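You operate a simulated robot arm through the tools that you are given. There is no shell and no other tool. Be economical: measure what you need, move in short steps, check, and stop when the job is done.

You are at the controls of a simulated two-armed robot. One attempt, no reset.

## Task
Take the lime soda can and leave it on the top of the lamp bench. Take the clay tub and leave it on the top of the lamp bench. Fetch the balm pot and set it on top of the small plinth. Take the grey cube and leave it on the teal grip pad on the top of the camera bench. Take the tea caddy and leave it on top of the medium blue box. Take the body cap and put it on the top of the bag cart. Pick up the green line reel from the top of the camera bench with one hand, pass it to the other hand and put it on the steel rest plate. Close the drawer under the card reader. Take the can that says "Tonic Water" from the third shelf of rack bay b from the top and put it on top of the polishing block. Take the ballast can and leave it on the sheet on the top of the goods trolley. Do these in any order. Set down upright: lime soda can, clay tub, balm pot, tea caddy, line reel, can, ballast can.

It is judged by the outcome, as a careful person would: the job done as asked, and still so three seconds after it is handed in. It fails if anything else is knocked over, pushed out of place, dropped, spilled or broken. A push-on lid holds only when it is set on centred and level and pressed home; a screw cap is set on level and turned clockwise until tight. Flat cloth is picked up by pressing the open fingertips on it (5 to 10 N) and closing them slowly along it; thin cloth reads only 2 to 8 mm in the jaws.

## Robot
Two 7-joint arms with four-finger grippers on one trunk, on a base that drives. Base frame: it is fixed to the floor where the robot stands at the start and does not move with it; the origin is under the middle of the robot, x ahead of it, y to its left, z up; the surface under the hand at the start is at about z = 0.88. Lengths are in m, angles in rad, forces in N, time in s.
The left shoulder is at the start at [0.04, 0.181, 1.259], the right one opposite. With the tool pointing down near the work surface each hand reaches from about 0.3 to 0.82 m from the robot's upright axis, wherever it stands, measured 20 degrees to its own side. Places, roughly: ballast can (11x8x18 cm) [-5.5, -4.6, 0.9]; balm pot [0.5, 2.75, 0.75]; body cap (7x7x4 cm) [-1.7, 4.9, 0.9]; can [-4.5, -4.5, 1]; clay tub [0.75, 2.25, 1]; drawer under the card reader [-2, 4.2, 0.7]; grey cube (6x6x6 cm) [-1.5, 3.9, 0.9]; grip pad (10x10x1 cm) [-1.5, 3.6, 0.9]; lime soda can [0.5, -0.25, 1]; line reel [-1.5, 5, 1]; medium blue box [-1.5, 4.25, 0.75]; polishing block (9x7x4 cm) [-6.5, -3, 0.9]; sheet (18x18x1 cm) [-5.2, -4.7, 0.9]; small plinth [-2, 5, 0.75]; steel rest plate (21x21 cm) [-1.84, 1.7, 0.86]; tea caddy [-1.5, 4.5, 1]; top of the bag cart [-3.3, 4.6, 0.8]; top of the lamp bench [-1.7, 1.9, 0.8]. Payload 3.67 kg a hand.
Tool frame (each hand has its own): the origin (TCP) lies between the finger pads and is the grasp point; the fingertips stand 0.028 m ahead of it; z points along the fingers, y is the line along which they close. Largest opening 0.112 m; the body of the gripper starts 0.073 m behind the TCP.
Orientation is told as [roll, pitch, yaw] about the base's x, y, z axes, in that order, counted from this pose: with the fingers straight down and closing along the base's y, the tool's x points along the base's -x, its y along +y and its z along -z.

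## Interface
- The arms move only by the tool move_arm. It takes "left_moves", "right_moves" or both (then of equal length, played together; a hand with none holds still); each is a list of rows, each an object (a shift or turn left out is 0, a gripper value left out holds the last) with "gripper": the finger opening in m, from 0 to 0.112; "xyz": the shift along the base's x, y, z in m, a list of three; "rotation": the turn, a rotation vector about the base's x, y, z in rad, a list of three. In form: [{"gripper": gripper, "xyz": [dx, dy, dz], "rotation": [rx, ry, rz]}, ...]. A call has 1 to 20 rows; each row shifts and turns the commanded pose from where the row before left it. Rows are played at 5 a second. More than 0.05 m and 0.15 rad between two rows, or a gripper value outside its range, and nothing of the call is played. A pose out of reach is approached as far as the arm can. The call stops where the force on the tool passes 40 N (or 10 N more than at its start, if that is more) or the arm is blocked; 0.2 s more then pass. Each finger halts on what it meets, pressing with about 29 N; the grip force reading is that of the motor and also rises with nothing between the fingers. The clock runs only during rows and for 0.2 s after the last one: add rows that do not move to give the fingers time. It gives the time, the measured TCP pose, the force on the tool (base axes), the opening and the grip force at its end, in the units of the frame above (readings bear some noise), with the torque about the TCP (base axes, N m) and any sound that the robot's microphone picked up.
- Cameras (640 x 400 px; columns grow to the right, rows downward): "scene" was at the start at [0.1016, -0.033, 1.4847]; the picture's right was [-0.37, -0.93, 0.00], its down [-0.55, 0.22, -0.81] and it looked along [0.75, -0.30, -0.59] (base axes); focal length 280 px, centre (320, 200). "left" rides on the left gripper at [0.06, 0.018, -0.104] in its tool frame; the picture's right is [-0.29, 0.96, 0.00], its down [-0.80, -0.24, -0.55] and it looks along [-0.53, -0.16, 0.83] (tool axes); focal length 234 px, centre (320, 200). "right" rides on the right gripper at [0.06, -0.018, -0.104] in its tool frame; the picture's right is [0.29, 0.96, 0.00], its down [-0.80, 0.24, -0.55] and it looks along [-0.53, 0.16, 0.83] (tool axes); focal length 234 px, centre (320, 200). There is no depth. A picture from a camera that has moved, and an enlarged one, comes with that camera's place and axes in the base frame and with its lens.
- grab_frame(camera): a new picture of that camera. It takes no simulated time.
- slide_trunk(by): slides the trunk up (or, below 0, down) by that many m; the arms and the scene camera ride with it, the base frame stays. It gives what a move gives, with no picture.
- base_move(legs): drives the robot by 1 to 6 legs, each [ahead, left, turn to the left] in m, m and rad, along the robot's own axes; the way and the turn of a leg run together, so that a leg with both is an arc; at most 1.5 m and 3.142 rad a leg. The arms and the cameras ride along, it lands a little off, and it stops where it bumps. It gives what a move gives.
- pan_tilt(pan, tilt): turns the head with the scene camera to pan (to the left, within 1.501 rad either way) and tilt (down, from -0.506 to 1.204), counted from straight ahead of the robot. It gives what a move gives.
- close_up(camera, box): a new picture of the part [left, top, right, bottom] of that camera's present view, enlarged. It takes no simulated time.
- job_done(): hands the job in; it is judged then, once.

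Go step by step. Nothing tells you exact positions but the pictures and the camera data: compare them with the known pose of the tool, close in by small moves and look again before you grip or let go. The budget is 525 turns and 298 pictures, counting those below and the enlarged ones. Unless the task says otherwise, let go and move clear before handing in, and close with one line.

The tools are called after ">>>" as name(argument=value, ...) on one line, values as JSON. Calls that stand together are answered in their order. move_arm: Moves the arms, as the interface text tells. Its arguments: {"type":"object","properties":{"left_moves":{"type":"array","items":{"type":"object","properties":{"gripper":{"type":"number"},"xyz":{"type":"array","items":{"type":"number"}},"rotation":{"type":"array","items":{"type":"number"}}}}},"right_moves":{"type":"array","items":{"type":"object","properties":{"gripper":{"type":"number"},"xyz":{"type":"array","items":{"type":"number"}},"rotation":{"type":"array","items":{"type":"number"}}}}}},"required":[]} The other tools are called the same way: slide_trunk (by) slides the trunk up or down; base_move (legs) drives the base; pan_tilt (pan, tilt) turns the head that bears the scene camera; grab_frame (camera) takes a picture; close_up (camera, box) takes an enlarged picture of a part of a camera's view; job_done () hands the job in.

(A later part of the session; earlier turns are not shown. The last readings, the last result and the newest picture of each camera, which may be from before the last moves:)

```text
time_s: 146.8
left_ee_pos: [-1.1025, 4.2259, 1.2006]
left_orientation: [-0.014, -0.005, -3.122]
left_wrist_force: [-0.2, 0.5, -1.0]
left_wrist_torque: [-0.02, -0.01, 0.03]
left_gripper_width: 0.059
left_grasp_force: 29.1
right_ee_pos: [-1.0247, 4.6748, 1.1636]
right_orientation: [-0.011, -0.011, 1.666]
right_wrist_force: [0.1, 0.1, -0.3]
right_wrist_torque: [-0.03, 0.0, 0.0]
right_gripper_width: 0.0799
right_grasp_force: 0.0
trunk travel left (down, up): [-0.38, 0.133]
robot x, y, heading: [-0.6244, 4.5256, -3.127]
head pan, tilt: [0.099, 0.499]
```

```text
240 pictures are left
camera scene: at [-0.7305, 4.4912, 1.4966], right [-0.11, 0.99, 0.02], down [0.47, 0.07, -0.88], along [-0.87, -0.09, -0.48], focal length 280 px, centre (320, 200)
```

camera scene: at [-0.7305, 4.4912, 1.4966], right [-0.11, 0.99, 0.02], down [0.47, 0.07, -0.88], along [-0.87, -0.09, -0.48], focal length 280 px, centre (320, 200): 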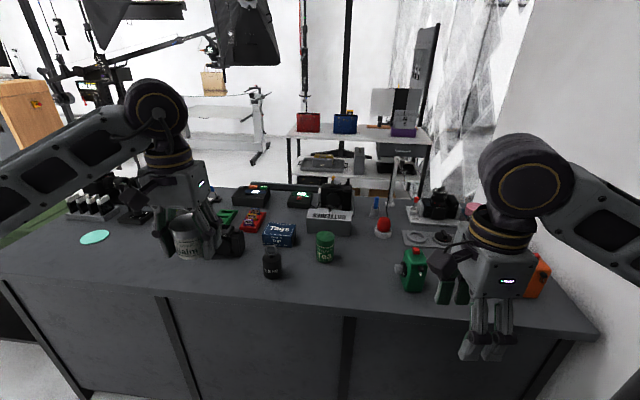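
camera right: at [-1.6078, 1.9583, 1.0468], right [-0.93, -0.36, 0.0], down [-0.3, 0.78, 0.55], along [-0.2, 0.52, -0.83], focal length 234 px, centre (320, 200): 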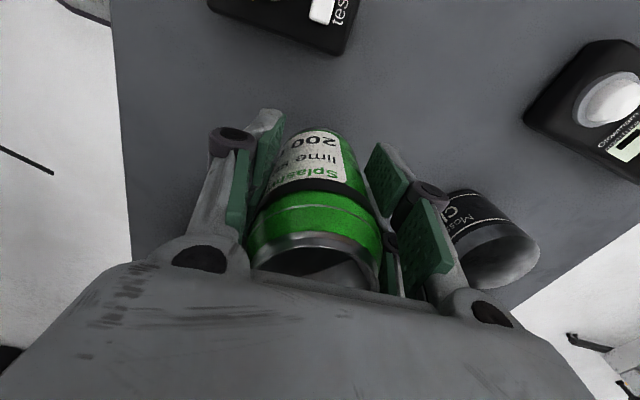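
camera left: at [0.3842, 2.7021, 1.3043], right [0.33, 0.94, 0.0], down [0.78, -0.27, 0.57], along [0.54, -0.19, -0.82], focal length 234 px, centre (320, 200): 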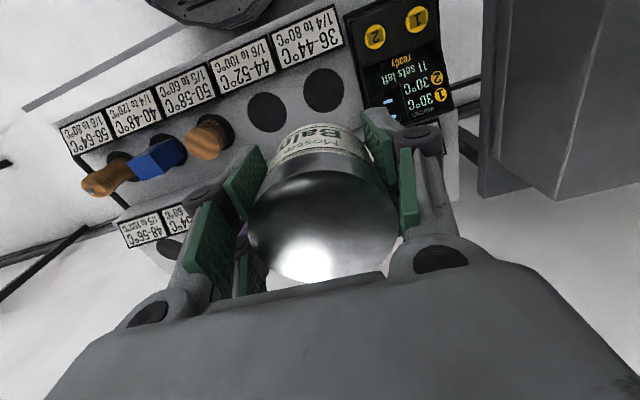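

I was blocked at the wall; I back off it slightly and lift the right hand aside to see the items behind it.

>>> base_move(legs=[[0, 0.06, -0.02]])

>>> move_arm(right_moves=[{"xyz": [0, -0.045, 0]}, {"xyz": [0, -0.045, 0]}, {"xyz": [0, -0.045, 0]}, {"xyz": [0, -0.045, 0]}, {}])

>>> grab_frame(camera="scene")

```text
time_s: 147.8
left_ee_pos: [-1.1141, 4.2, 1.2045]
left_orientation: [0.006, 0.0, 3.139]
left_wrist_force: [-0.1, 1.1, -1.0]
left_wrist_torque: [-0.09, -0.02, 0.02]
left_gripper_width: 0.0586
left_grasp_force: 29.0
right_ee_pos: [-1.0279, 4.6465, 1.1568]
right_orientation: [-0.012, 0.009, 1.643]
right_wrist_force: [-0.9, 0.8, 0.8]
right_wrist_torque: [-0.11, 0.01, 0.0]
right_gripper_width: 0.0798
right_grasp_force: 0.1
trunk travel left (down, up): [-0.38, 0.133]
robot x, y, heading: [-0.6269, 4.4664, 3.13]
head pan, tilt: [0.099, 0.499]
```

```text
time_s: 148.9
left_ee_pos: [-1.1118, 4.1943, 1.2038]
left_orientation: [0.0, -0.003, 3.137]
left_wrist_force: [1.4, 0.9, -1.2]
left_wrist_torque: [0.0, 0.03, 0.02]
left_gripper_width: 0.0587
left_grasp_force: 28.3
right_ee_pos: [-1.0247, 4.4608, 1.1594]
right_orientation: [-0.012, 0.003, 1.643]
right_wrist_force: [1.2, 0.5, 0.3]
right_wrist_torque: [-0.01, 0.03, -0.01]
right_gripper_width: 0.0802
right_grasp_force: 0.0
trunk travel left (down, up): [-0.38, 0.133]
robot x, y, heading: [-0.6243, 4.4647, 3.131]
head pan, tilt: [0.099, 0.499]
```

```text
239 pictures are left
camera scene: at [-0.7341, 4.4563, 1.4966], right [-0.09, 1.0, 0.0], down [0.48, 0.04, -0.88], along [-0.87, -0.08, -0.48], focal length 280 px, centre (320, 200)
```

scene: 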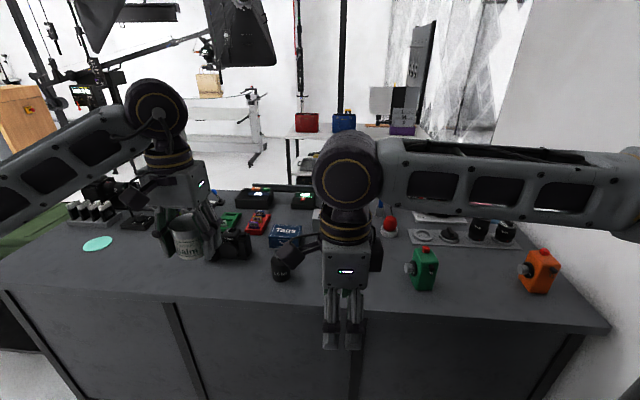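

>>> close_up(camera="scene", box=[370, 190, 610, 320])

```text
2.67 times, centred on (490, 255) of scene
camera zoom: at [-0.7341, 4.4563, 1.4966], right [-0.09, 1.0, 0.0], down [0.48, 0.04, -0.88], along [-0.87, -0.08, -0.48], focal length 748 px, centre (-133, 53)
```

zoom: 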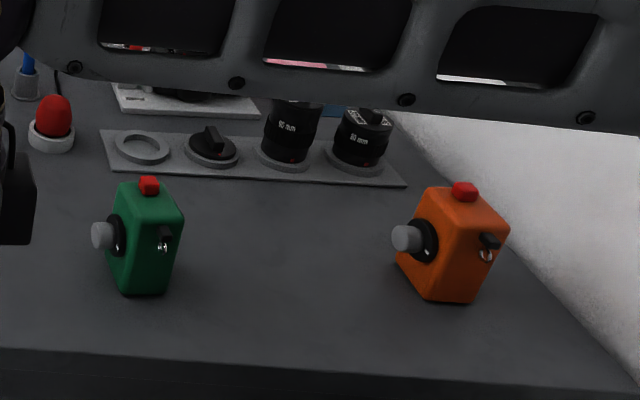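

Green and orange reels, plus the lens tray with the body cap at about (-1.66, 4.88). I lower the right hand to see the rear right corner.

>>> move_arm(right_moves=[{"xyz": [0, 0.02, -0.045]}, {"xyz": [0, 0.02, -0.045]}, {"xyz": [0, 0.02, -0.045]}, {"xyz": [0, 0.02, -0.045]}, {"xyz": [0, 0.0, -0.045], "rotation": [0.012, -0.003, 0]}, {}])

>>> pan_tilt(pan=-0.2, tilt=0.5)

>>> grab_frame(camera="scene")

```text
time_s: 150.3
left_ee_pos: [-1.1127, 4.1953, 1.2027]
left_orientation: [0.0, -0.002, 3.138]
left_wrist_force: [0.8, 1.7, -1.5]
left_wrist_torque: [0.0, 0.04, 0.0]
left_gripper_width: 0.0589
left_grasp_force: 28.6
right_ee_pos: [-1.0257, 4.5427, 0.9321]
right_orientation: [-0.017, -0.008, 1.646]
right_wrist_force: [-0.4, 0.9, 0.2]
right_wrist_torque: [-0.01, -0.06, 0.01]
right_gripper_width: 0.0798
right_grasp_force: 0.1
trunk travel left (down, up): [-0.38, 0.133]
robot x, y, heading: [-0.6229, 4.4666, 3.13]
head pan, tilt: [0.099, 0.499]
```

```text
time_s: 151.2
left_ee_pos: [-1.1134, 4.1952, 1.2028]
left_orientation: [0.001, -0.002, 3.138]
left_wrist_force: [0.8, -0.2, -1.9]
left_wrist_torque: [-0.01, 0.01, -0.02]
left_gripper_width: 0.0589
left_grasp_force: 29.7
right_ee_pos: [-1.0256, 4.542, 0.9326]
right_orientation: [-0.017, -0.009, 1.643]
right_wrist_force: [-0.3, -0.1, -1.1]
right_wrist_torque: [0.01, 0.01, -0.01]
right_gripper_width: 0.0798
right_grasp_force: 0.0
trunk travel left (down, up): [-0.38, 0.133]
robot x, y, heading: [-0.627, 4.4616, 3.136]
head pan, tilt: [-0.201, 0.499]
```

```text
237 pictures are left
camera scene: at [-0.7346, 4.4826, 1.4964], right [0.21, 0.98, 0.0], down [0.47, -0.1, -0.88], along [-0.86, 0.18, -0.48], focal length 280 px, centre (320, 200)
```

scene: 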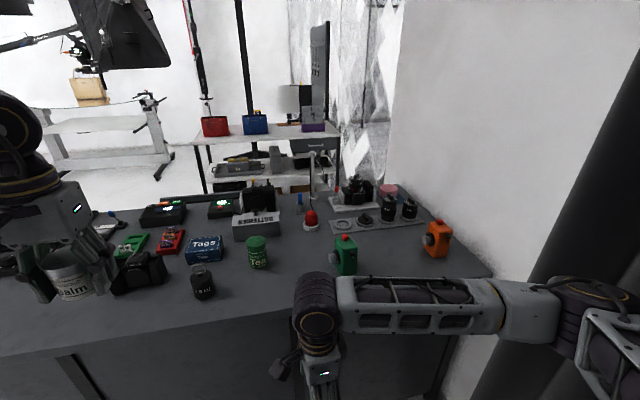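

>>> close_up(camera="scene", box=[280, 160, 480, 285])

>>> close_up(camera="scene", box=[80, 180, 290, 310])

```text
3.20 times, centred on (380, 222) of scene
camera zoom: at [-0.7346, 4.4826, 1.4964], right [0.21, 0.98, 0.0], down [0.47, -0.1, -0.88], along [-0.86, 0.18, -0.48], focal length 897 px, centre (128, 128)
```

zoom: 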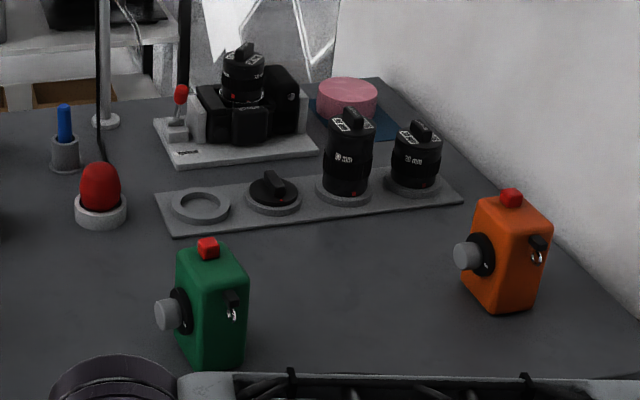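

```text
3.05 times, centred on (185, 245) of scene
camera zoom: at [-0.7346, 4.4826, 1.4964], right [0.21, 0.98, 0.0], down [0.47, -0.1, -0.88], along [-0.86, 0.18, -0.48], focal length 855 px, centre (731, 63)
```

zoom: 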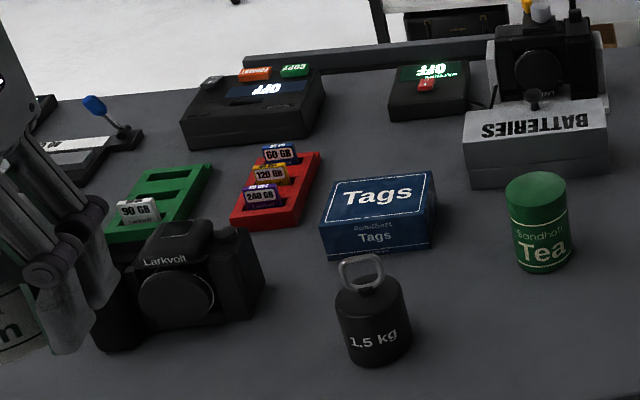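

The small plinth is the pink disc at the far rear corner, reachable only from behind the bench. From the front I'll first do the grey cube and tea caddy with the free right hand. I raise the right hand and move to the cube.

>>> move_arm(right_moves=[{"xyz": [0, 0, 0.045], "rotation": [-0.0103, 0.0163, 0]}, {"xyz": [0, 0, 0.045]}, {"xyz": [0, 0, 0.045]}, {"xyz": [0, 0, 0.045]}, {"xyz": [0, 0, 0.045]}, {"xyz": [0, 0, 0.045]}, {}])

>>> base_move(legs=[[0, 0.78, 0.0], [0.38, 0, 0]])

>>> pan_tilt(pan=-0.15, tilt=0.7)

>>> grab_frame(camera="scene")

```text
time_s: 152.8
left_ee_pos: [-1.1146, 4.1955, 1.2025]
left_orientation: [0.003, -0.003, 3.139]
left_wrist_force: [0.3, 1.0, -2.3]
left_wrist_torque: [-0.01, 0.05, 0.05]
left_gripper_width: 0.0587
left_grasp_force: 28.9
right_ee_pos: [-1.0242, 4.5396, 1.2025]
right_orientation: [-0.001, 0.001, 1.642]
right_wrist_force: [0.0, 0.0, 0.5]
right_wrist_torque: [-0.03, 0.02, 0.01]
right_gripper_width: 0.08
right_grasp_force: 0.1
trunk travel left (down, up): [-0.38, 0.133]
robot x, y, heading: [-0.6256, 4.4647, 3.133]
head pan, tilt: [-0.201, 0.499]
```

```text
time_s: 159.2
left_ee_pos: [-1.5006, 3.3978, 1.2036]
left_orientation: [0.003, -0.003, -3.138]
left_wrist_force: [-0.5, 0.0, -1.9]
left_wrist_torque: [0.02, -0.01, 0.01]
left_gripper_width: 0.0588
left_grasp_force: 28.5
right_ee_pos: [-1.4125, 3.742, 1.2034]
right_orientation: [-0.001, 0.002, 1.647]
right_wrist_force: [0.9, -0.3, -0.1]
right_wrist_torque: [0.01, 0.0, -0.01]
right_gripper_width: 0.0799
right_grasp_force: 0.0
trunk travel left (down, up): [-0.38, 0.133]
robot x, y, heading: [-1.0128, 3.6682, 3.141]
head pan, tilt: [-0.201, 0.499]
```

```text
time_s: 159.9
left_ee_pos: [-1.4994, 3.3974, 1.2027]
left_orientation: [0.001, 0.0, -3.137]
left_wrist_force: [1.6, -0.2, -1.8]
left_wrist_torque: [0.0, 0.01, -0.02]
left_gripper_width: 0.0589
left_grasp_force: 28.4
right_ee_pos: [-1.4127, 3.7426, 1.2033]
right_orientation: [0.001, 0.003, 1.651]
right_wrist_force: [-1.2, -0.4, -0.4]
right_wrist_torque: [0.02, -0.04, 0.02]
right_gripper_width: 0.08
right_grasp_force: 0.0
trunk travel left (down, up): [-0.38, 0.133]
robot x, y, heading: [-1.0137, 3.6709, 3.142]
head pan, tilt: [-0.15, 0.7]
```

```text
234 pictures are left
camera scene: at [-1.1186, 3.6818, 1.4786], right [0.15, 0.99, 0.0], down [0.64, -0.1, -0.76], along [-0.76, 0.12, -0.64], focal length 280 px, centre (320, 200)
```

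scene: 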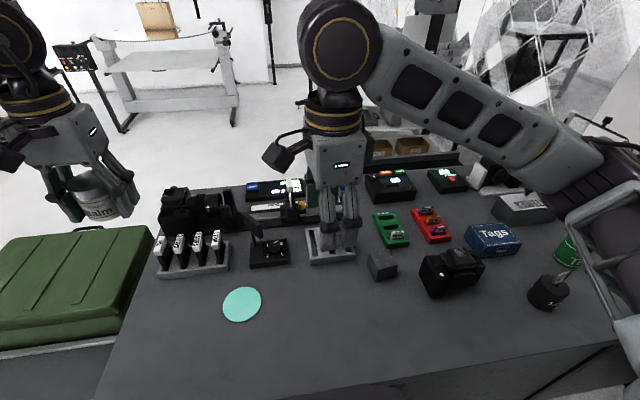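

Grip pad at (-1.50, 3.55); cube at about (-1.55, 3.91). I bring the right hand above the cube.

>>> move_arm(right_moves=[{"xyz": [-0.03, 0.035, 0], "gripper": 0.1}, {"xyz": [-0.03, 0.035, 0]}, {"xyz": [-0.03, 0.035, 0]}, {"xyz": [-0.03, 0.035, 0]}, {"xyz": [-0.02, 0.025, -0.02]}, {"xyz": [0, 0, -0.045]}, {"xyz": [0, 0, -0.045]}, {"xyz": [0, 0, -0.03]}, {}])

>>> grab_frame(camera="right")

>>> grab_frame(camera="scene")

```text
time_s: 161.9
left_ee_pos: [-1.5001, 3.3964, 1.2034]
left_orientation: [-0.001, -0.002, -3.137]
left_wrist_force: [0.8, 0.1, -1.4]
left_wrist_torque: [0.01, 0.0, 0.0]
left_gripper_width: 0.059
left_grasp_force: 29.1
right_ee_pos: [-1.5516, 3.9093, 1.063]
right_orientation: [0.002, 0.0, 1.65]
right_wrist_force: [-0.3, -1.1, 0.3]
right_wrist_torque: [0.01, 0.01, 0.0]
right_gripper_width: 0.0999
right_grasp_force: 0.1
trunk travel left (down, up): [-0.38, 0.133]
robot x, y, heading: [-1.0166, 3.6718, 3.139]
head pan, tilt: [-0.15, 0.7]
```

```text
233 pictures are left
camera right: at [-1.529, 3.851, 1.1669], right [-0.93, -0.36, 0.0], down [-0.3, 0.78, 0.55], along [-0.2, 0.52, -0.83], focal length 234 px, centre (320, 200)
```

right: 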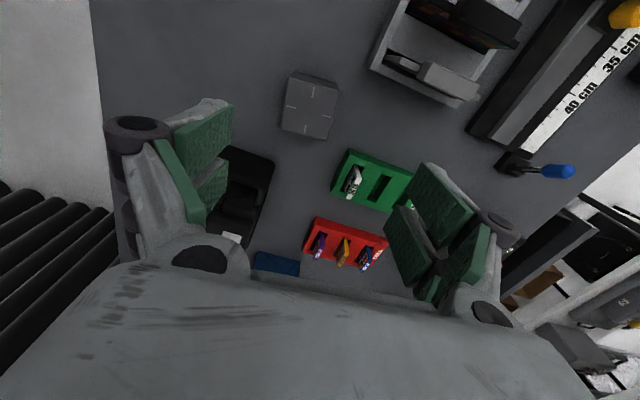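

```text
232 pictures are left
camera scene: at [-1.1177, 3.6816, 1.4787], right [0.15, 0.99, 0.0], down [0.64, -0.1, -0.76], along [-0.76, 0.12, -0.64], focal length 280 px, centre (320, 200)
```

scene: 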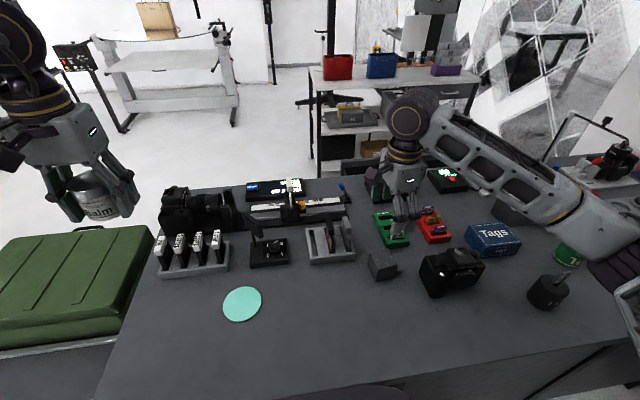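

Cube centre is about (-1.539, 3.901), turned ~9°, top z≈0.935. I align and descend to grip.

>>> move_arm(right_moves=[{"xyz": [0.013, -0.008, 0], "rotation": [0, 0, 0.08]}, {"xyz": [0, 0, -0.045]}, {"xyz": [0, 0, -0.045]}, {"xyz": [0, 0, -0.04]}, {"xyz": [0, 0, -0.01]}, {}])

>>> grab_frame(camera="right")

>>> close_up(camera="scene", box=[320, 190, 480, 310])

```text
time_s: 163.3
left_ee_pos: [-1.4989, 3.3965, 1.2022]
left_orientation: [0.001, -0.002, -3.138]
left_wrist_force: [0.0, -0.1, -1.1]
left_wrist_torque: [-0.01, 0.01, 0.05]
left_gripper_width: 0.0588
left_grasp_force: 28.5
right_ee_pos: [-1.5402, 3.8977, 0.9237]
right_orientation: [0.0, 0.001, 1.73]
right_wrist_force: [0.0, 0.2, -0.5]
right_wrist_torque: [0.0, -0.01, -0.02]
right_gripper_width: 0.1
right_grasp_force: 0.0
trunk travel left (down, up): [-0.38, 0.133]
robot x, y, heading: [-1.0123, 3.669, 3.139]
head pan, tilt: [-0.15, 0.7]
```

```text
231 pictures are left
camera right: at [-1.5135, 3.8422, 1.0277], right [-0.9, -0.44, 0.0], down [-0.36, 0.75, 0.55], along [-0.24, 0.5, -0.83], focal length 234 px, centre (320, 200)
```

right: 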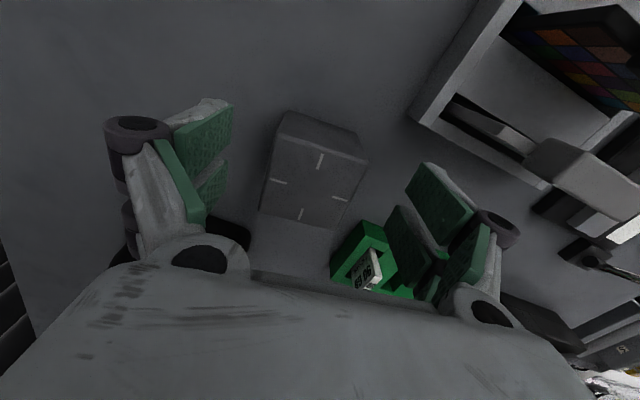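

```text
3.33 times, centred on (400, 250) of scene
camera zoom: at [-1.1177, 3.6818, 1.4787], right [0.15, 0.99, 0.0], down [0.64, -0.1, -0.76], along [-0.76, 0.12, -0.64], focal length 935 px, centre (53, 33)
```

zoom: 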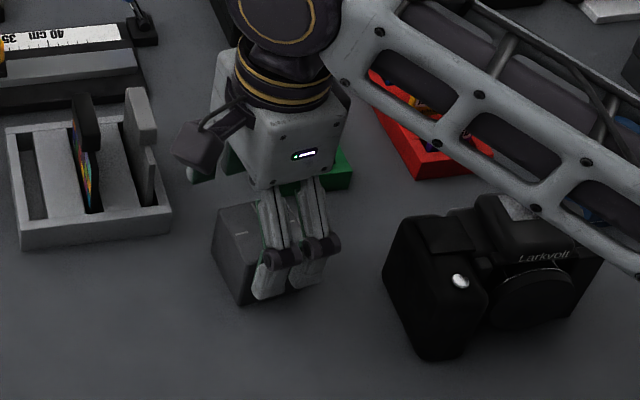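

Aligned with the cube. Slight adjustment and grip.

>>> move_arm(right_moves=[{"xyz": [0.005, -0.002, -0.004]}, {"xyz": [0, 0, -0.004]}, {"gripper": 0.08}, {"gripper": 0.065}, {"gripper": 0.05}, {}, {}])

```text
time_s: 164.9
left_ee_pos: [-1.5003, 3.3976, 1.203]
left_orientation: [0.001, -0.001, -3.138]
left_wrist_force: [0.2, 0.1, -1.2]
left_wrist_torque: [-0.02, -0.02, -0.03]
left_gripper_width: 0.0589
left_grasp_force: 29.1
right_ee_pos: [-1.5346, 3.8982, 0.9159]
right_orientation: [0.0, 0.002, 1.729]
right_wrist_force: [-0.1, 0.0, 1.7]
right_wrist_torque: [0.03, 0.0, 0.05]
right_gripper_width: 0.0559
right_grasp_force: 29.1
trunk travel left (down, up): [-0.38, 0.133]
robot x, y, heading: [-1.0118, 3.6724, 3.14]
head pan, tilt: [-0.15, 0.7]
```

Cube held (56 mm). I move the left hand aside, then carry the cube over the pad.

>>> move_arm(left_moves=[{"xyz": [0.02, -0.04, 0]}, {"xyz": [0.02, -0.04, 0]}, {"xyz": [0.02, -0.04, 0]}, {"xyz": [0.02, -0.03, 0]}, {}, {}, {}, {}, {}, {}, {}, {}], right_moves=[{"xyz": [0, 0, 0.04]}, {"xyz": [0, 0, 0.045]}, {"xyz": [0, 0, 0.045]}, {"xyz": [0.006, -0.045, 0]}, {"xyz": [0.006, -0.045, 0]}, {"xyz": [0.006, -0.045, 0]}, {"xyz": [0.006, -0.045, 0]}, {"xyz": [0.006, -0.045, 0]}, {"xyz": [0.006, -0.045, 0]}, {"xyz": [0.006, -0.045, 0]}, {"xyz": [0.005, -0.015, 0]}, {}])

>>> grab_frame(camera="right")

>>> grab_frame(camera="scene")

```text
time_s: 167.6
left_ee_pos: [-1.4192, 3.2499, 1.2017]
left_orientation: [0.001, -0.002, -3.137]
left_wrist_force: [-0.9, 0.4, -2.0]
left_wrist_torque: [-0.02, -0.02, 0.01]
left_gripper_width: 0.0588
left_grasp_force: 29.2
right_ee_pos: [-1.4885, 3.5653, 1.0458]
right_orientation: [0.001, 0.0, 1.729]
right_wrist_force: [-0.8, 0.4, -0.8]
right_wrist_torque: [0.0, -0.02, -0.04]
right_gripper_width: 0.0558
right_grasp_force: 29.3
trunk travel left (down, up): [-0.38, 0.133]
robot x, y, heading: [-1.0136, 3.6689, 3.137]
head pan, tilt: [-0.15, 0.7]
```

```text
229 pictures are left
camera right: at [-1.4617, 3.5106, 1.1495], right [-0.9, -0.44, 0.0], down [-0.36, 0.75, 0.55], along [-0.24, 0.5, -0.83], focal length 234 px, centre (320, 200)
```

right: 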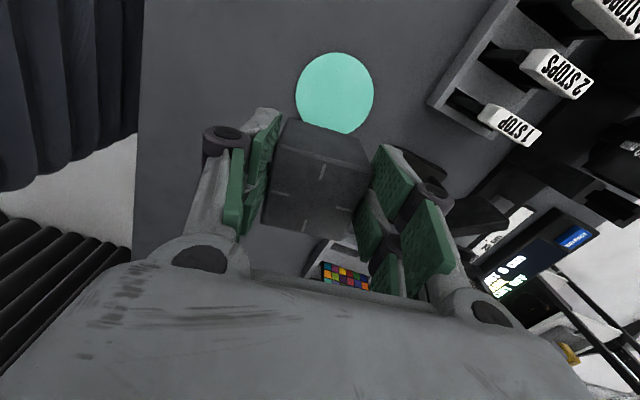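

```text
228 pictures are left
camera scene: at [-1.1179, 3.6819, 1.4786], right [0.15, 0.99, 0.0], down [0.64, -0.1, -0.76], along [-0.76, 0.12, -0.64], focal length 280 px, centre (320, 200)
```

scene: 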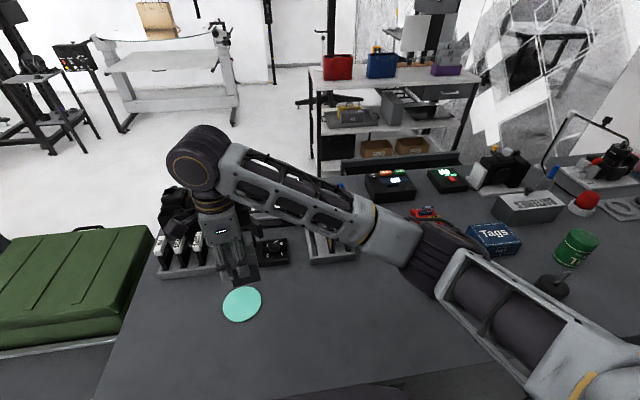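

Pad centre is at about (-1.496, 3.546). I centre over it and lower carefully.

>>> move_arm(right_moves=[{"xyz": [-0.007, -0.018, 0]}, {"xyz": [0, 0, -0.045]}, {"xyz": [0, 0, -0.03]}, {}])

>>> grab_frame(camera="right")

>>> close_up(camera="scene", box=[160, 230, 320, 350])

```text
time_s: 168.6
left_ee_pos: [-1.4199, 3.2488, 1.2028]
left_orientation: [0.0, -0.002, -3.138]
left_wrist_force: [-0.2, 0.3, -1.3]
left_wrist_torque: [0.04, -0.01, 0.02]
left_gripper_width: 0.0587
left_grasp_force: 28.5
right_ee_pos: [-1.4938, 3.5484, 0.9698]
right_orientation: [0.0, -0.001, 1.73]
right_wrist_force: [1.0, -0.4, -1.3]
right_wrist_torque: [-0.03, -0.04, -0.02]
right_gripper_width: 0.0559
right_grasp_force: 29.5
trunk travel left (down, up): [-0.38, 0.133]
robot x, y, heading: [-1.0105, 3.6701, 3.14]
head pan, tilt: [-0.15, 0.7]
```

```text
227 pictures are left
camera right: at [-1.4675, 3.4924, 1.074], right [-0.9, -0.44, 0.0], down [-0.36, 0.75, 0.55], along [-0.24, 0.5, -0.83], focal length 234 px, centre (320, 200)
```

right: 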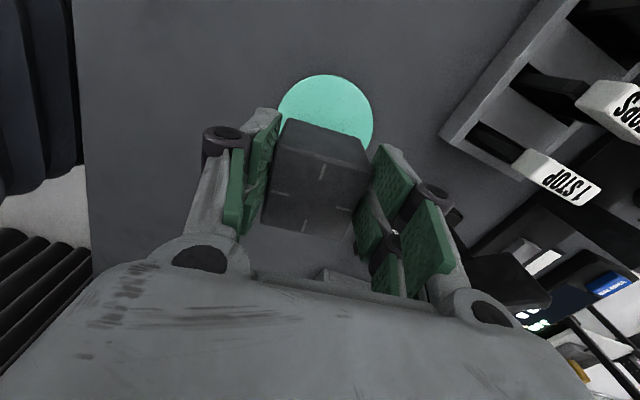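

```text
3.33 times, centred on (240, 290) of scene
camera zoom: at [-1.1179, 3.6813, 1.4787], right [0.15, 0.99, 0.0], down [0.64, -0.1, -0.76], along [-0.76, 0.12, -0.64], focal length 935 px, centre (587, -100)
```

zoom: 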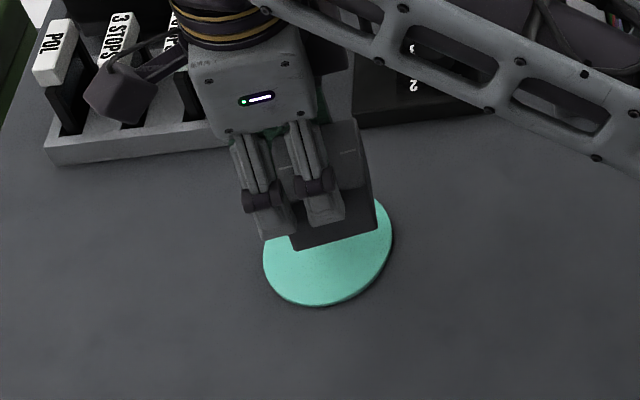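

>>> move_arm(right_moves=[{"xyz": [0, 0, -0.02]}, {"xyz": [0, 0, -0.01]}, {"xyz": [0, 0, -0.006]}, {"xyz": [0, 0, -0.005]}, {}])

>>> close_up(camera="scene", box=[160, 230, 320, 350])

```text
time_s: 169.8
left_ee_pos: [-1.4201, 3.2496, 1.2014]
left_orientation: [0.003, -0.002, -3.14]
left_wrist_force: [-0.1, 0.5, -1.2]
left_wrist_torque: [0.03, -0.01, 0.03]
left_gripper_width: 0.0589
left_grasp_force: 28.8
right_ee_pos: [-1.4945, 3.5502, 0.9281]
right_orientation: [-0.001, 0.002, 1.731]
right_wrist_force: [-0.5, -0.3, -2.1]
right_wrist_torque: [-0.04, -0.02, 0.0]
right_gripper_width: 0.0556
right_grasp_force: 29.4
trunk travel left (down, up): [-0.38, 0.133]
robot x, y, heading: [-1.0136, 3.6713, 3.142]
head pan, tilt: [-0.15, 0.7]
```

```text
3.33 times, centred on (240, 290) of scene
camera zoom: at [-1.1179, 3.6817, 1.4786], right [0.15, 0.99, 0.0], down [0.64, -0.1, -0.76], along [-0.76, 0.12, -0.64], focal length 935 px, centre (587, -100)
```

zoom: 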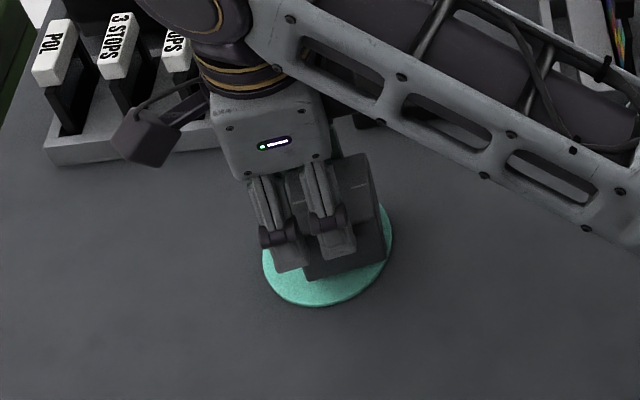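

>>> move_arm(right_moves=[{"xyz": [0.002, -0.006, -0.003]}, {"xyz": [0, 0, -0.003]}, {"xyz": [0, 0, -0.003]}, {}])

```text
time_s: 170.8
left_ee_pos: [-1.4201, 3.2494, 1.2029]
left_orientation: [0.002, -0.001, -3.138]
left_wrist_force: [0.4, 0.1, -2.1]
left_wrist_torque: [0.0, -0.01, 0.0]
left_gripper_width: 0.0587
left_grasp_force: 29.4
right_ee_pos: [-1.4931, 3.5437, 0.9208]
right_orientation: [0.003, 0.002, 1.73]
right_wrist_force: [-0.8, 1.1, 5.2]
right_wrist_torque: [0.15, 0.0, 0.03]
right_gripper_width: 0.0556
right_grasp_force: 29.0
trunk travel left (down, up): [-0.38, 0.133]
robot x, y, heading: [-1.011, 3.6693, 3.135]
head pan, tilt: [-0.15, 0.7]
```

Contact with the pad. I release and rise.

>>> move_arm(right_moves=[{"gripper": 0.065}, {"gripper": 0.085}, {}, {"xyz": [0, 0, 0.04]}, {"xyz": [0, 0, 0.045]}, {"xyz": [0, 0, 0.045]}, {"xyz": [0, 0, 0.045]}, {"xyz": [0, 0, 0.045]}, {"xyz": [0.045, 0, 0.0]}, {"xyz": [0.045, 0.0, 0]}, {"xyz": [0, 0.045, 0]}, {"xyz": [0, 0.045, 0]}, {"xyz": [0, 0.045, 0]}, {}])

>>> close_up(camera="scene", box=[160, 230, 320, 350])

```text
time_s: 173.8
left_ee_pos: [-1.4211, 3.2474, 1.1998]
left_orientation: [-0.001, 0.0, -3.138]
left_wrist_force: [-0.5, -0.9, -1.6]
left_wrist_torque: [0.01, -0.03, 0.01]
left_gripper_width: 0.0587
left_grasp_force: 28.9
right_ee_pos: [-1.4222, 3.6752, 1.134]
right_orientation: [0.0, 0.001, 1.73]
right_wrist_force: [-0.4, -0.1, 0.3]
right_wrist_torque: [0.03, 0.01, 0.01]
right_gripper_width: 0.0851
right_grasp_force: 0.0
right hand out of reach, approached as far as the arm can: row 10
trunk travel left (down, up): [-0.38, 0.133]
robot x, y, heading: [-1.0145, 3.6736, 3.141]
head pan, tilt: [-0.15, 0.7]
```

```text
3.33 times, centred on (240, 290) of scene
camera zoom: at [-1.1181, 3.6807, 1.4786], right [0.15, 0.99, 0.0], down [0.64, -0.1, -0.76], along [-0.76, 0.12, -0.64], focal length 935 px, centre (587, -100)
```

zoom: 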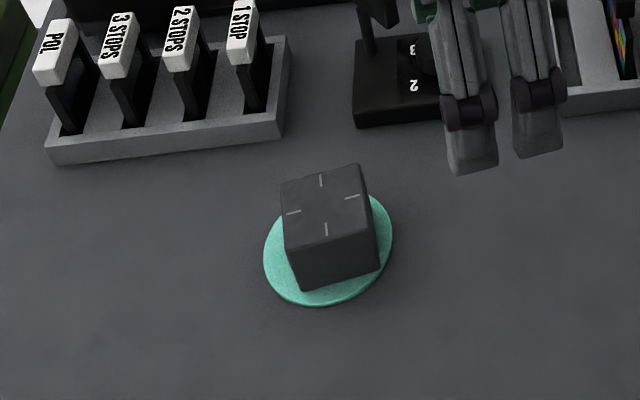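

Cube sits on the pad. Next the tea caddy: I shift right to y≈4.15.

>>> base_move(legs=[[0, -0.5, 0.0]])

>>> pan_tilt(pan=-0.15, tilt=0.7)

>>> grab_frame(camera="scene")

>>> grab_frame(camera="right")

```text
time_s: 176.7
left_ee_pos: [-1.4205, 3.7388, 1.2017]
left_orientation: [-0.001, -0.001, -3.139]
left_wrist_force: [0.2, 0.1, -0.9]
left_wrist_torque: [0.0, 0.0, 0.01]
left_gripper_width: 0.0587
left_grasp_force: 28.9
right_ee_pos: [-1.4198, 4.1652, 1.134]
right_orientation: [0.0, 0.0, 1.728]
right_wrist_force: [0.2, -0.5, 0.0]
right_wrist_torque: [0.01, 0.0, 0.01]
right_gripper_width: 0.0851
right_grasp_force: 0.1
trunk travel left (down, up): [-0.38, 0.133]
robot x, y, heading: [-1.0109, 4.1546, 3.138]
head pan, tilt: [-0.15, 0.7]
```

```text
time_s: 177.3
left_ee_pos: [-1.42, 3.7383, 1.2018]
left_orientation: [0.001, -0.001, -3.138]
left_wrist_force: [0.1, -0.6, -0.7]
left_wrist_torque: [0.0, -0.03, -0.01]
left_gripper_width: 0.0587
left_grasp_force: 28.7
right_ee_pos: [-1.42, 4.1668, 1.1335]
right_orientation: [0.0, 0.002, 1.729]
right_wrist_force: [-0.2, 0.3, 0.7]
right_wrist_torque: [-0.01, -0.05, 0.0]
right_gripper_width: 0.085
right_grasp_force: 0.0
trunk travel left (down, up): [-0.38, 0.133]
robot x, y, heading: [-1.0111, 4.1545, 3.137]
head pan, tilt: [-0.15, 0.7]
```

```text
223 pictures are left
camera scene: at [-1.1165, 4.1708, 1.4786], right [0.15, 0.99, 0.0], down [0.64, -0.1, -0.76], along [-0.76, 0.12, -0.64], focal length 280 px, centre (320, 200)
```

scene: 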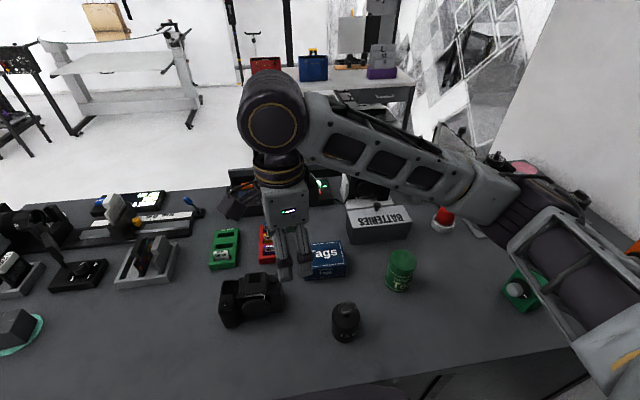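

```text
222 pictures are left
camera right: at [-1.3939, 4.1091, 1.2382], right [-0.9, -0.43, 0.0], down [-0.36, 0.75, 0.55], along [-0.24, 0.5, -0.83], focal length 234 px, centre (320, 200)
```

right: 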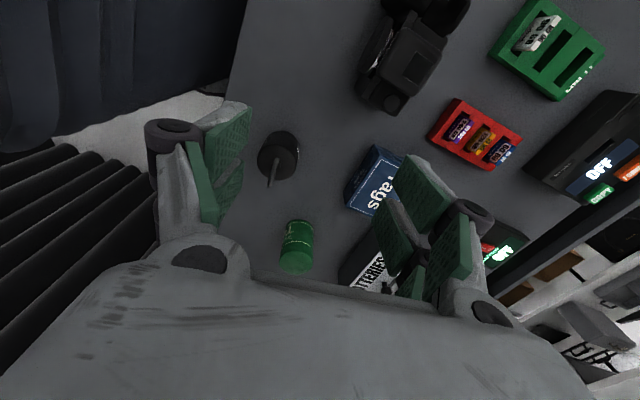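

Tea caddy top is at (-1.498, 4.425, 0.955). I bring the right hand above it.

>>> move_arm(right_moves=[{"xyz": [-0.012, 0.043, 0]}, {"xyz": [-0.012, 0.043, 0]}, {"xyz": [-0.012, 0.043, 0]}, {"xyz": [-0.012, 0.043, 0]}, {"xyz": [-0.012, 0.043, 0]}, {"xyz": [-0.016, 0.043, 0]}, {"xyz": [0, 0, -0.045]}, {"xyz": [0, 0, -0.02]}, {}])

>>> grab_frame(camera="right")

>>> close_up(camera="scene", box=[290, 190, 470, 330])

```text
time_s: 179.3
left_ee_pos: [-1.4189, 3.7394, 1.202]
left_orientation: [0.0, -0.003, -3.139]
left_wrist_force: [1.0, 0.1, -1.7]
left_wrist_torque: [0.02, -0.02, 0.01]
left_gripper_width: 0.0588
left_grasp_force: 28.7
right_ee_pos: [-1.4963, 4.4239, 1.0685]
right_orientation: [-0.001, 0.002, 1.727]
right_wrist_force: [0.5, 0.3, 0.8]
right_wrist_torque: [0.01, -0.01, 0.03]
right_gripper_width: 0.0853
right_grasp_force: 0.0
trunk travel left (down, up): [-0.38, 0.133]
robot x, y, heading: [-1.012, 4.1583, 3.142]
head pan, tilt: [-0.15, 0.7]
```

```text
221 pictures are left
camera right: at [-1.4698, 4.3673, 1.1731], right [-0.9, -0.43, 0.0], down [-0.36, 0.75, 0.55], along [-0.24, 0.5, -0.83], focal length 234 px, centre (320, 200)
```

right: 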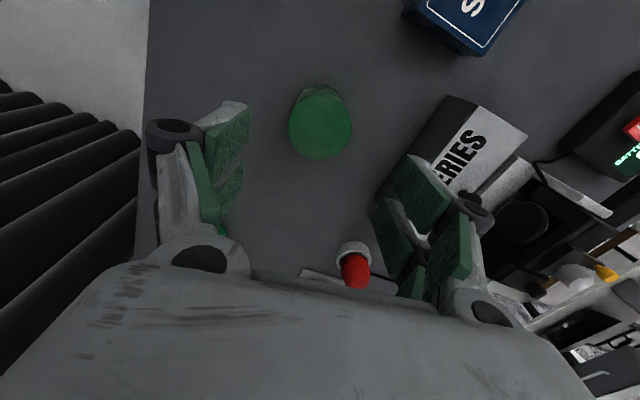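

```text
2.86 times, centred on (380, 260) of scene
camera zoom: at [-1.1164, 4.1708, 1.4787], right [0.15, 0.99, 0.0], down [0.64, -0.1, -0.76], along [-0.76, 0.12, -0.64], focal length 801 px, centre (149, 29)
```

zoom: 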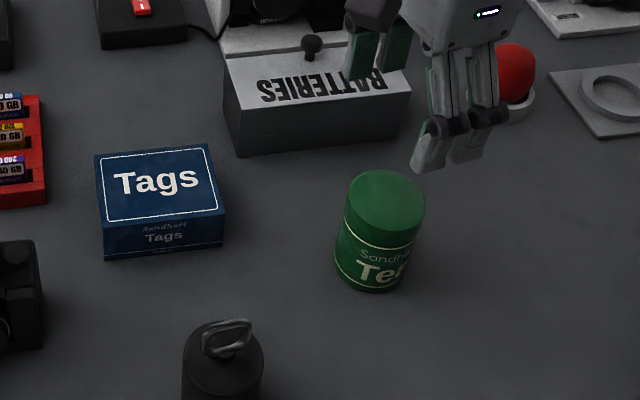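

Well centred over the caddy. I descend and grip.

>>> move_arm(right_moves=[{"xyz": [0, 0, -0.045]}, {"xyz": [0, 0, -0.045]}, {"xyz": [0, 0, -0.045]}, {"xyz": [0, 0, -0.022]}, {}, {"gripper": 0.07}, {"gripper": 0.055}, {"gripper": 0.045}, {}, {}])

>>> grab_frame(camera="right")

```text
time_s: 181.5
left_ee_pos: [-1.4189, 3.7394, 1.202]
left_orientation: [0.002, -0.002, -3.141]
left_wrist_force: [-0.4, 0.1, -2.0]
left_wrist_torque: [0.01, 0.0, 0.01]
left_gripper_width: 0.0587
left_grasp_force: 29.4
right_ee_pos: [-1.4963, 4.4232, 0.913]
right_orientation: [0.0, 0.001, 1.728]
right_wrist_force: [-1.8, -0.3, 1.0]
right_wrist_torque: [-0.06, 0.07, 0.05]
right_gripper_width: 0.0609
right_grasp_force: 29.0
trunk travel left (down, up): [-0.38, 0.133]
robot x, y, heading: [-1.0107, 4.16, 3.134]
head pan, tilt: [-0.15, 0.7]
```

```text
219 pictures are left
camera right: at [-1.4699, 4.366, 1.0176], right [-0.9, -0.43, 0.0], down [-0.36, 0.75, 0.55], along [-0.24, 0.5, -0.83], focal length 234 px, centre (320, 200)
```

right: 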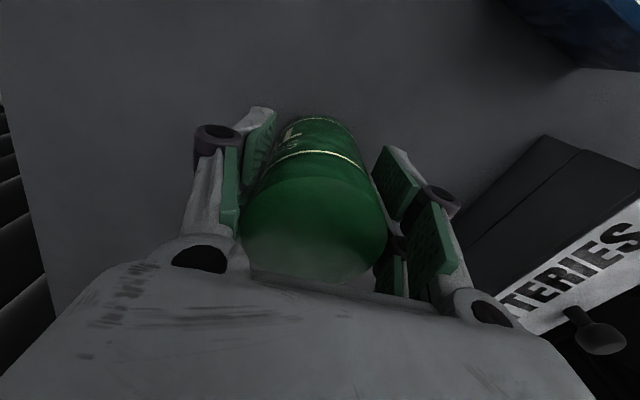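

Gripped at 61 mm. I lift and carry it over the Tags box.

>>> move_arm(right_moves=[{"xyz": [0, 0, 0.045]}, {"xyz": [0, 0, 0.045]}, {"xyz": [0, 0, 0.04]}, {"xyz": [-0.017, -0.044, 0]}, {"xyz": [-0.02, -0.043, 0]}, {"xyz": [-0.02, -0.043, 0]}, {"xyz": [-0.02, -0.043, 0]}, {}])

>>> grab_frame(camera="right")

>>> close_up(camera="scene", box=[240, 190, 420, 330])

```text
time_s: 183.3
left_ee_pos: [-1.419, 3.7405, 1.2022]
left_orientation: [0.003, -0.003, -3.14]
left_wrist_force: [0.6, 0.7, -2.5]
left_wrist_torque: [-0.03, 0.04, 0.0]
left_gripper_width: 0.0583
left_grasp_force: 28.9
right_ee_pos: [-1.5728, 4.2517, 1.042]
right_orientation: [0.0, 0.001, 1.729]
right_wrist_force: [0.2, -0.2, -0.9]
right_wrist_torque: [-0.03, 0.01, 0.0]
right_gripper_width: 0.0608
right_grasp_force: 29.2
trunk travel left (down, up): [-0.38, 0.133]
robot x, y, heading: [-1.0135, 4.1595, 3.139]
head pan, tilt: [-0.15, 0.7]
```

```text
218 pictures are left
camera right: at [-1.5465, 4.1955, 1.1459], right [-0.9, -0.43, 0.0], down [-0.36, 0.75, 0.55], along [-0.24, 0.5, -0.83], focal length 234 px, centre (320, 200)
```

right: 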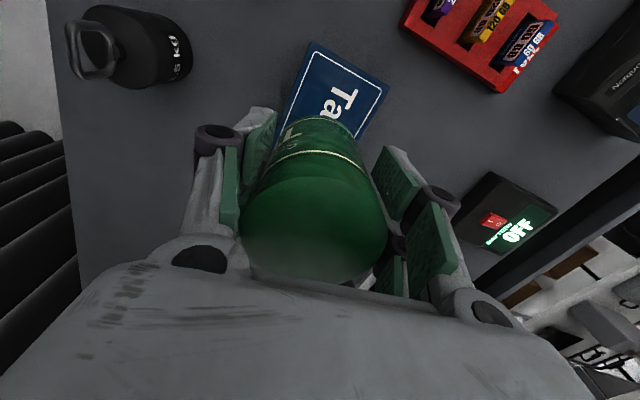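

```text
2.86 times, centred on (330, 260) of scene
camera zoom: at [-1.116, 4.172, 1.4787], right [0.15, 0.99, 0.0], down [0.64, -0.1, -0.76], along [-0.76, 0.12, -0.64], focal length 801 px, centre (291, 29)
```

zoom: 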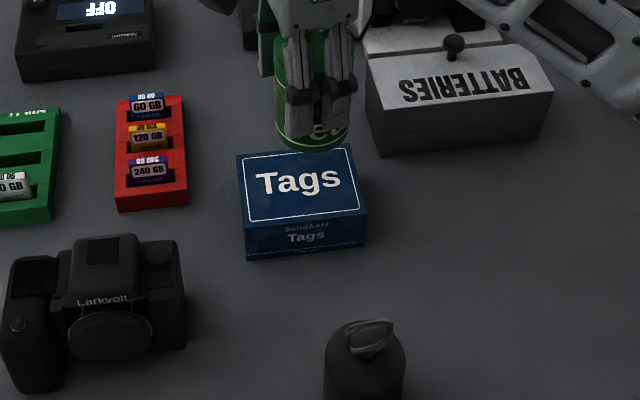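

The box top is centred at (-1.578, 4.253), z≈0.91. I shift 5 mm and lower.

>>> move_arm(right_moves=[{"xyz": [-0.005, 0.001, -0.03]}, {"xyz": [0, 0, -0.03]}, {"xyz": [0, 0, -0.008]}, {}])

>>> close_up(camera="scene", box=[240, 190, 420, 330])

```text
time_s: 184.3
left_ee_pos: [-1.4197, 3.7389, 1.2011]
left_orientation: [0.001, -0.003, -3.14]
left_wrist_force: [-0.1, -1.0, -0.9]
left_wrist_torque: [0.0, -0.01, 0.0]
left_gripper_width: 0.0589
left_grasp_force: 28.9
right_ee_pos: [-1.5789, 4.2515, 0.9748]
right_orientation: [0.0, 0.002, 1.73]
right_wrist_force: [0.7, 0.5, -1.2]
right_wrist_torque: [-0.04, -0.01, -0.03]
right_gripper_width: 0.0606
right_grasp_force: 29.1
trunk travel left (down, up): [-0.38, 0.133]
robot x, y, heading: [-1.0112, 4.1568, 3.138]
head pan, tilt: [-0.15, 0.7]
```

```text
2.86 times, centred on (330, 260) of scene
camera zoom: at [-1.1169, 4.1707, 1.4786], right [0.15, 0.99, 0.0], down [0.64, -0.1, -0.76], along [-0.76, 0.12, -0.64], focal length 801 px, centre (291, 29)
```

zoom: 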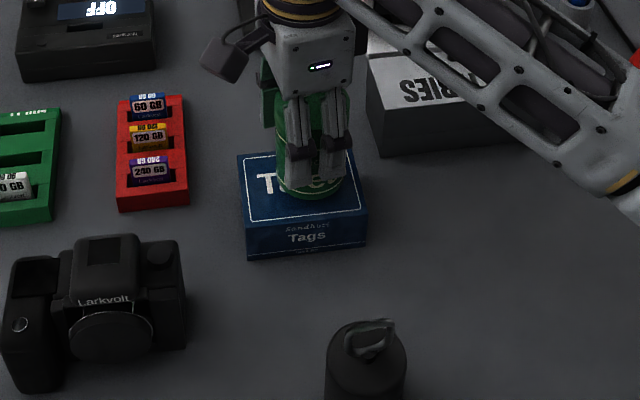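

>>> move_arm(right_moves=[{"xyz": [0, -0.006, -0.003]}, {"xyz": [0, 0, -0.003]}, {"xyz": [0, 0, -0.003]}, {}])

```text
time_s: 185.3
left_ee_pos: [-1.4199, 3.7377, 1.2021]
left_orientation: [0.0, -0.003, -3.139]
left_wrist_force: [0.6, 0.0, -1.1]
left_wrist_torque: [0.02, 0.01, 0.0]
left_gripper_width: 0.0589
left_grasp_force: 29.1
right_ee_pos: [-1.5789, 4.2458, 0.9656]
right_orientation: [0.0, -0.001, 1.729]
right_wrist_force: [0.0, -0.3, -1.5]
right_wrist_torque: [-0.01, 0.0, -0.02]
right_gripper_width: 0.0608
right_grasp_force: 29.2
trunk travel left (down, up): [-0.38, 0.133]
robot x, y, heading: [-1.0125, 4.1596, 3.135]
head pan, tilt: [-0.15, 0.7]
```

>>> move_arm(right_moves=[{"xyz": [0, 0, -0.002]}, {"xyz": [0, 0, -0.002]}, {"xyz": [0, 0, -0.002]}, {}])

```text
time_s: 186.3
left_ee_pos: [-1.419, 3.7389, 1.2031]
left_orientation: [0.0, -0.002, -3.139]
left_wrist_force: [0.4, -1.2, -1.4]
left_wrist_torque: [0.01, -0.03, 0.03]
left_gripper_width: 0.059
left_grasp_force: 29.0
right_ee_pos: [-1.5777, 4.245, 0.9612]
right_orientation: [0.004, 0.003, 1.728]
right_wrist_force: [-3.3, 2.1, 22.1]
right_wrist_torque: [0.27, -0.05, 0.0]
right_gripper_width: 0.0611
right_grasp_force: 28.8
trunk travel left (down, up): [-0.38, 0.133]
robot x, y, heading: [-1.0125, 4.1586, 3.14]
head pan, tilt: [-0.15, 0.7]
```

Contact with the box top. I release and rise.

>>> move_arm(right_moves=[{"xyz": [0, 0, 0.003]}, {"gripper": 0.07}, {"gripper": 0.088}, {}, {"xyz": [0, 0, 0.03]}, {"xyz": [0, 0, 0.045]}, {"xyz": [0, 0, 0.045]}, {"xyz": [0, 0, 0.045]}, {"xyz": [0.03, 0.02, 0.03]}, {"xyz": [0.03, 0.03, 0.0]}, {"xyz": [0.03, 0.03, 0.0]}, {"xyz": [0.03, 0.03, 0.0]}, {}])

>>> grab_frame(camera="scene")

```text
time_s: 189.1
left_ee_pos: [-1.4198, 3.7384, 1.2018]
left_orientation: [0.001, 0.002, -3.138]
left_wrist_force: [-0.6, 0.1, -1.4]
left_wrist_torque: [-0.02, -0.04, -0.06]
left_gripper_width: 0.0588
left_grasp_force: 29.1
right_ee_pos: [-1.4596, 4.3551, 1.1584]
right_orientation: [-0.002, -0.001, 1.728]
right_wrist_force: [0.2, -1.2, 1.5]
right_wrist_torque: [-0.01, -0.04, 0.03]
right_gripper_width: 0.0878
right_grasp_force: 0.0
trunk travel left (down, up): [-0.38, 0.133]
robot x, y, heading: [-1.0162, 4.1611, 3.136]
head pan, tilt: [-0.15, 0.7]
```

```text
215 pictures are left
camera scene: at [-1.1176, 4.1698, 1.4786], right [0.15, 0.99, 0.0], down [0.64, -0.1, -0.76], along [-0.76, 0.12, -0.64], focal length 280 px, centre (320, 200)
```

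scene: 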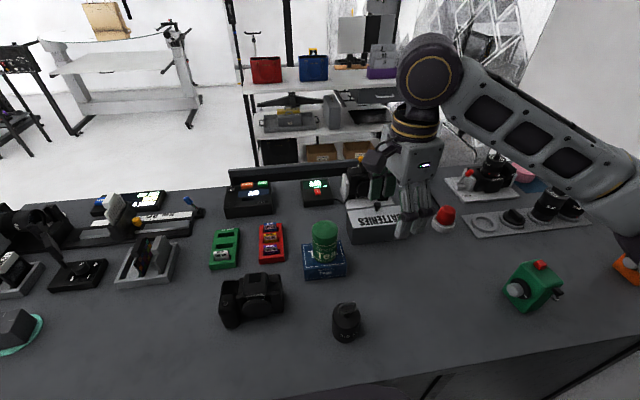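

Tea caddy stands on the Tags box. Next the body cap: I shift right 0.22 m and look at the lens tray.

>>> base_move(legs=[[0, -0.22, 0.0]])

>>> move_arm(right_moves=[{"xyz": [-0.03, 0.035, 0]}, {"xyz": [-0.03, 0.035, 0]}, {"xyz": [-0.03, 0.035, 0]}, {"xyz": [-0.03, 0.035, 0]}, {"xyz": [-0.03, 0.035, 0]}, {"xyz": [-0.03, 0.035, 0]}, {}])

>>> grab_frame(camera="right")

>>> pan_tilt(pan=-0.45, tilt=0.6)

>>> grab_frame(camera="scene")

```text
time_s: 190.9
left_ee_pos: [-1.4199, 3.9628, 1.2019]
left_orientation: [0.001, -0.001, 3.142]
left_wrist_force: [1.8, 0.2, -1.8]
left_wrist_torque: [0.0, -0.01, 0.0]
left_gripper_width: 0.0589
left_grasp_force: 28.9
right_ee_pos: [-1.4585, 4.5825, 1.1577]
right_orientation: [0.0, 0.0, 1.726]
right_wrist_force: [-0.4, 0.7, -0.3]
right_wrist_torque: [0.0, -0.01, 0.0]
right_gripper_width: 0.088
right_grasp_force: 0.0
trunk travel left (down, up): [-0.38, 0.133]
robot x, y, heading: [-1.0101, 4.3808, 3.138]
head pan, tilt: [-0.15, 0.7]
```

```text
time_s: 192.5
left_ee_pos: [-1.4177, 3.9631, 1.2018]
left_orientation: [0.0, -0.001, 3.141]
left_wrist_force: [-0.3, 0.5, -1.5]
left_wrist_torque: [0.02, 0.04, 0.0]
left_gripper_width: 0.0588
left_grasp_force: 28.9
right_ee_pos: [-1.6383, 4.7911, 1.1583]
right_orientation: [0.0, -0.001, 1.728]
right_wrist_force: [0.2, 0.6, -0.4]
right_wrist_torque: [0.0, 0.02, 0.03]
right_gripper_width: 0.088
right_grasp_force: 0.1
trunk travel left (down, up): [-0.38, 0.133]
robot x, y, heading: [-1.0136, 4.3793, 3.137]
head pan, tilt: [-0.15, 0.7]
```

```text
214 pictures are left
camera right: at [-1.6118, 4.7349, 1.2632], right [-0.9, -0.43, 0.0], down [-0.36, 0.75, 0.55], along [-0.24, 0.5, -0.83], focal length 234 px, centre (320, 200)
```

right: 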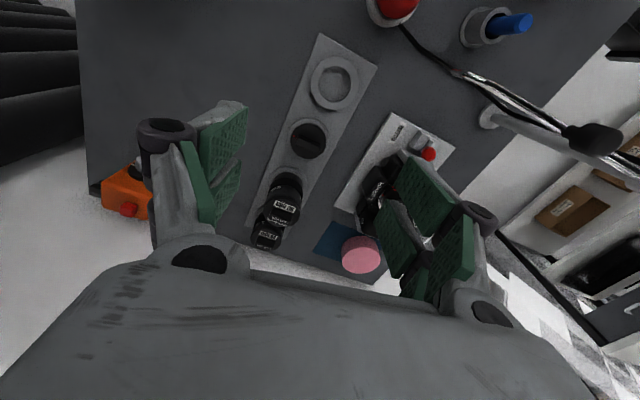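

```text
time_s: 193.3
left_ee_pos: [-1.4199, 3.9641, 1.2022]
left_orientation: [0.002, 0.0, 3.142]
left_wrist_force: [-1.5, -0.3, -1.3]
left_wrist_torque: [0.03, 0.02, -0.01]
left_gripper_width: 0.059
left_grasp_force: 29.0
right_ee_pos: [-1.6387, 4.7923, 1.1571]
right_orientation: [0.0, 0.001, 1.726]
right_wrist_force: [1.1, -0.2, -0.2]
right_wrist_torque: [0.02, 0.01, -0.01]
right_gripper_width: 0.0881
right_grasp_force: 0.1
trunk travel left (down, up): [-0.38, 0.133]
robot x, y, heading: [-1.0091, 4.3769, 3.131]
head pan, tilt: [-0.45, 0.6]
```

```text
213 pictures are left
camera scene: at [-1.1113, 4.4206, 1.4872], right [0.44, 0.9, 0.0], down [0.51, -0.25, -0.82], along [-0.74, 0.36, -0.57], focal length 280 px, centre (320, 200)
```

scene: 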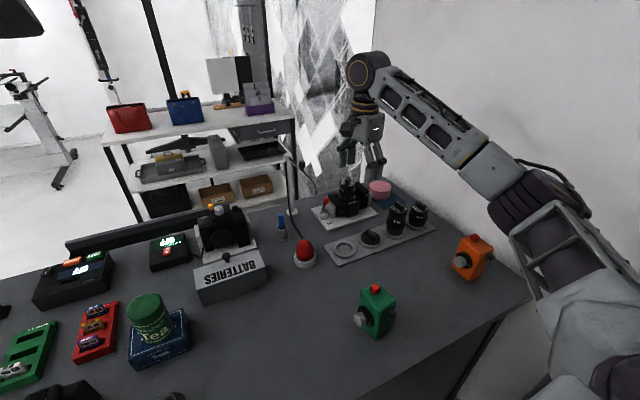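

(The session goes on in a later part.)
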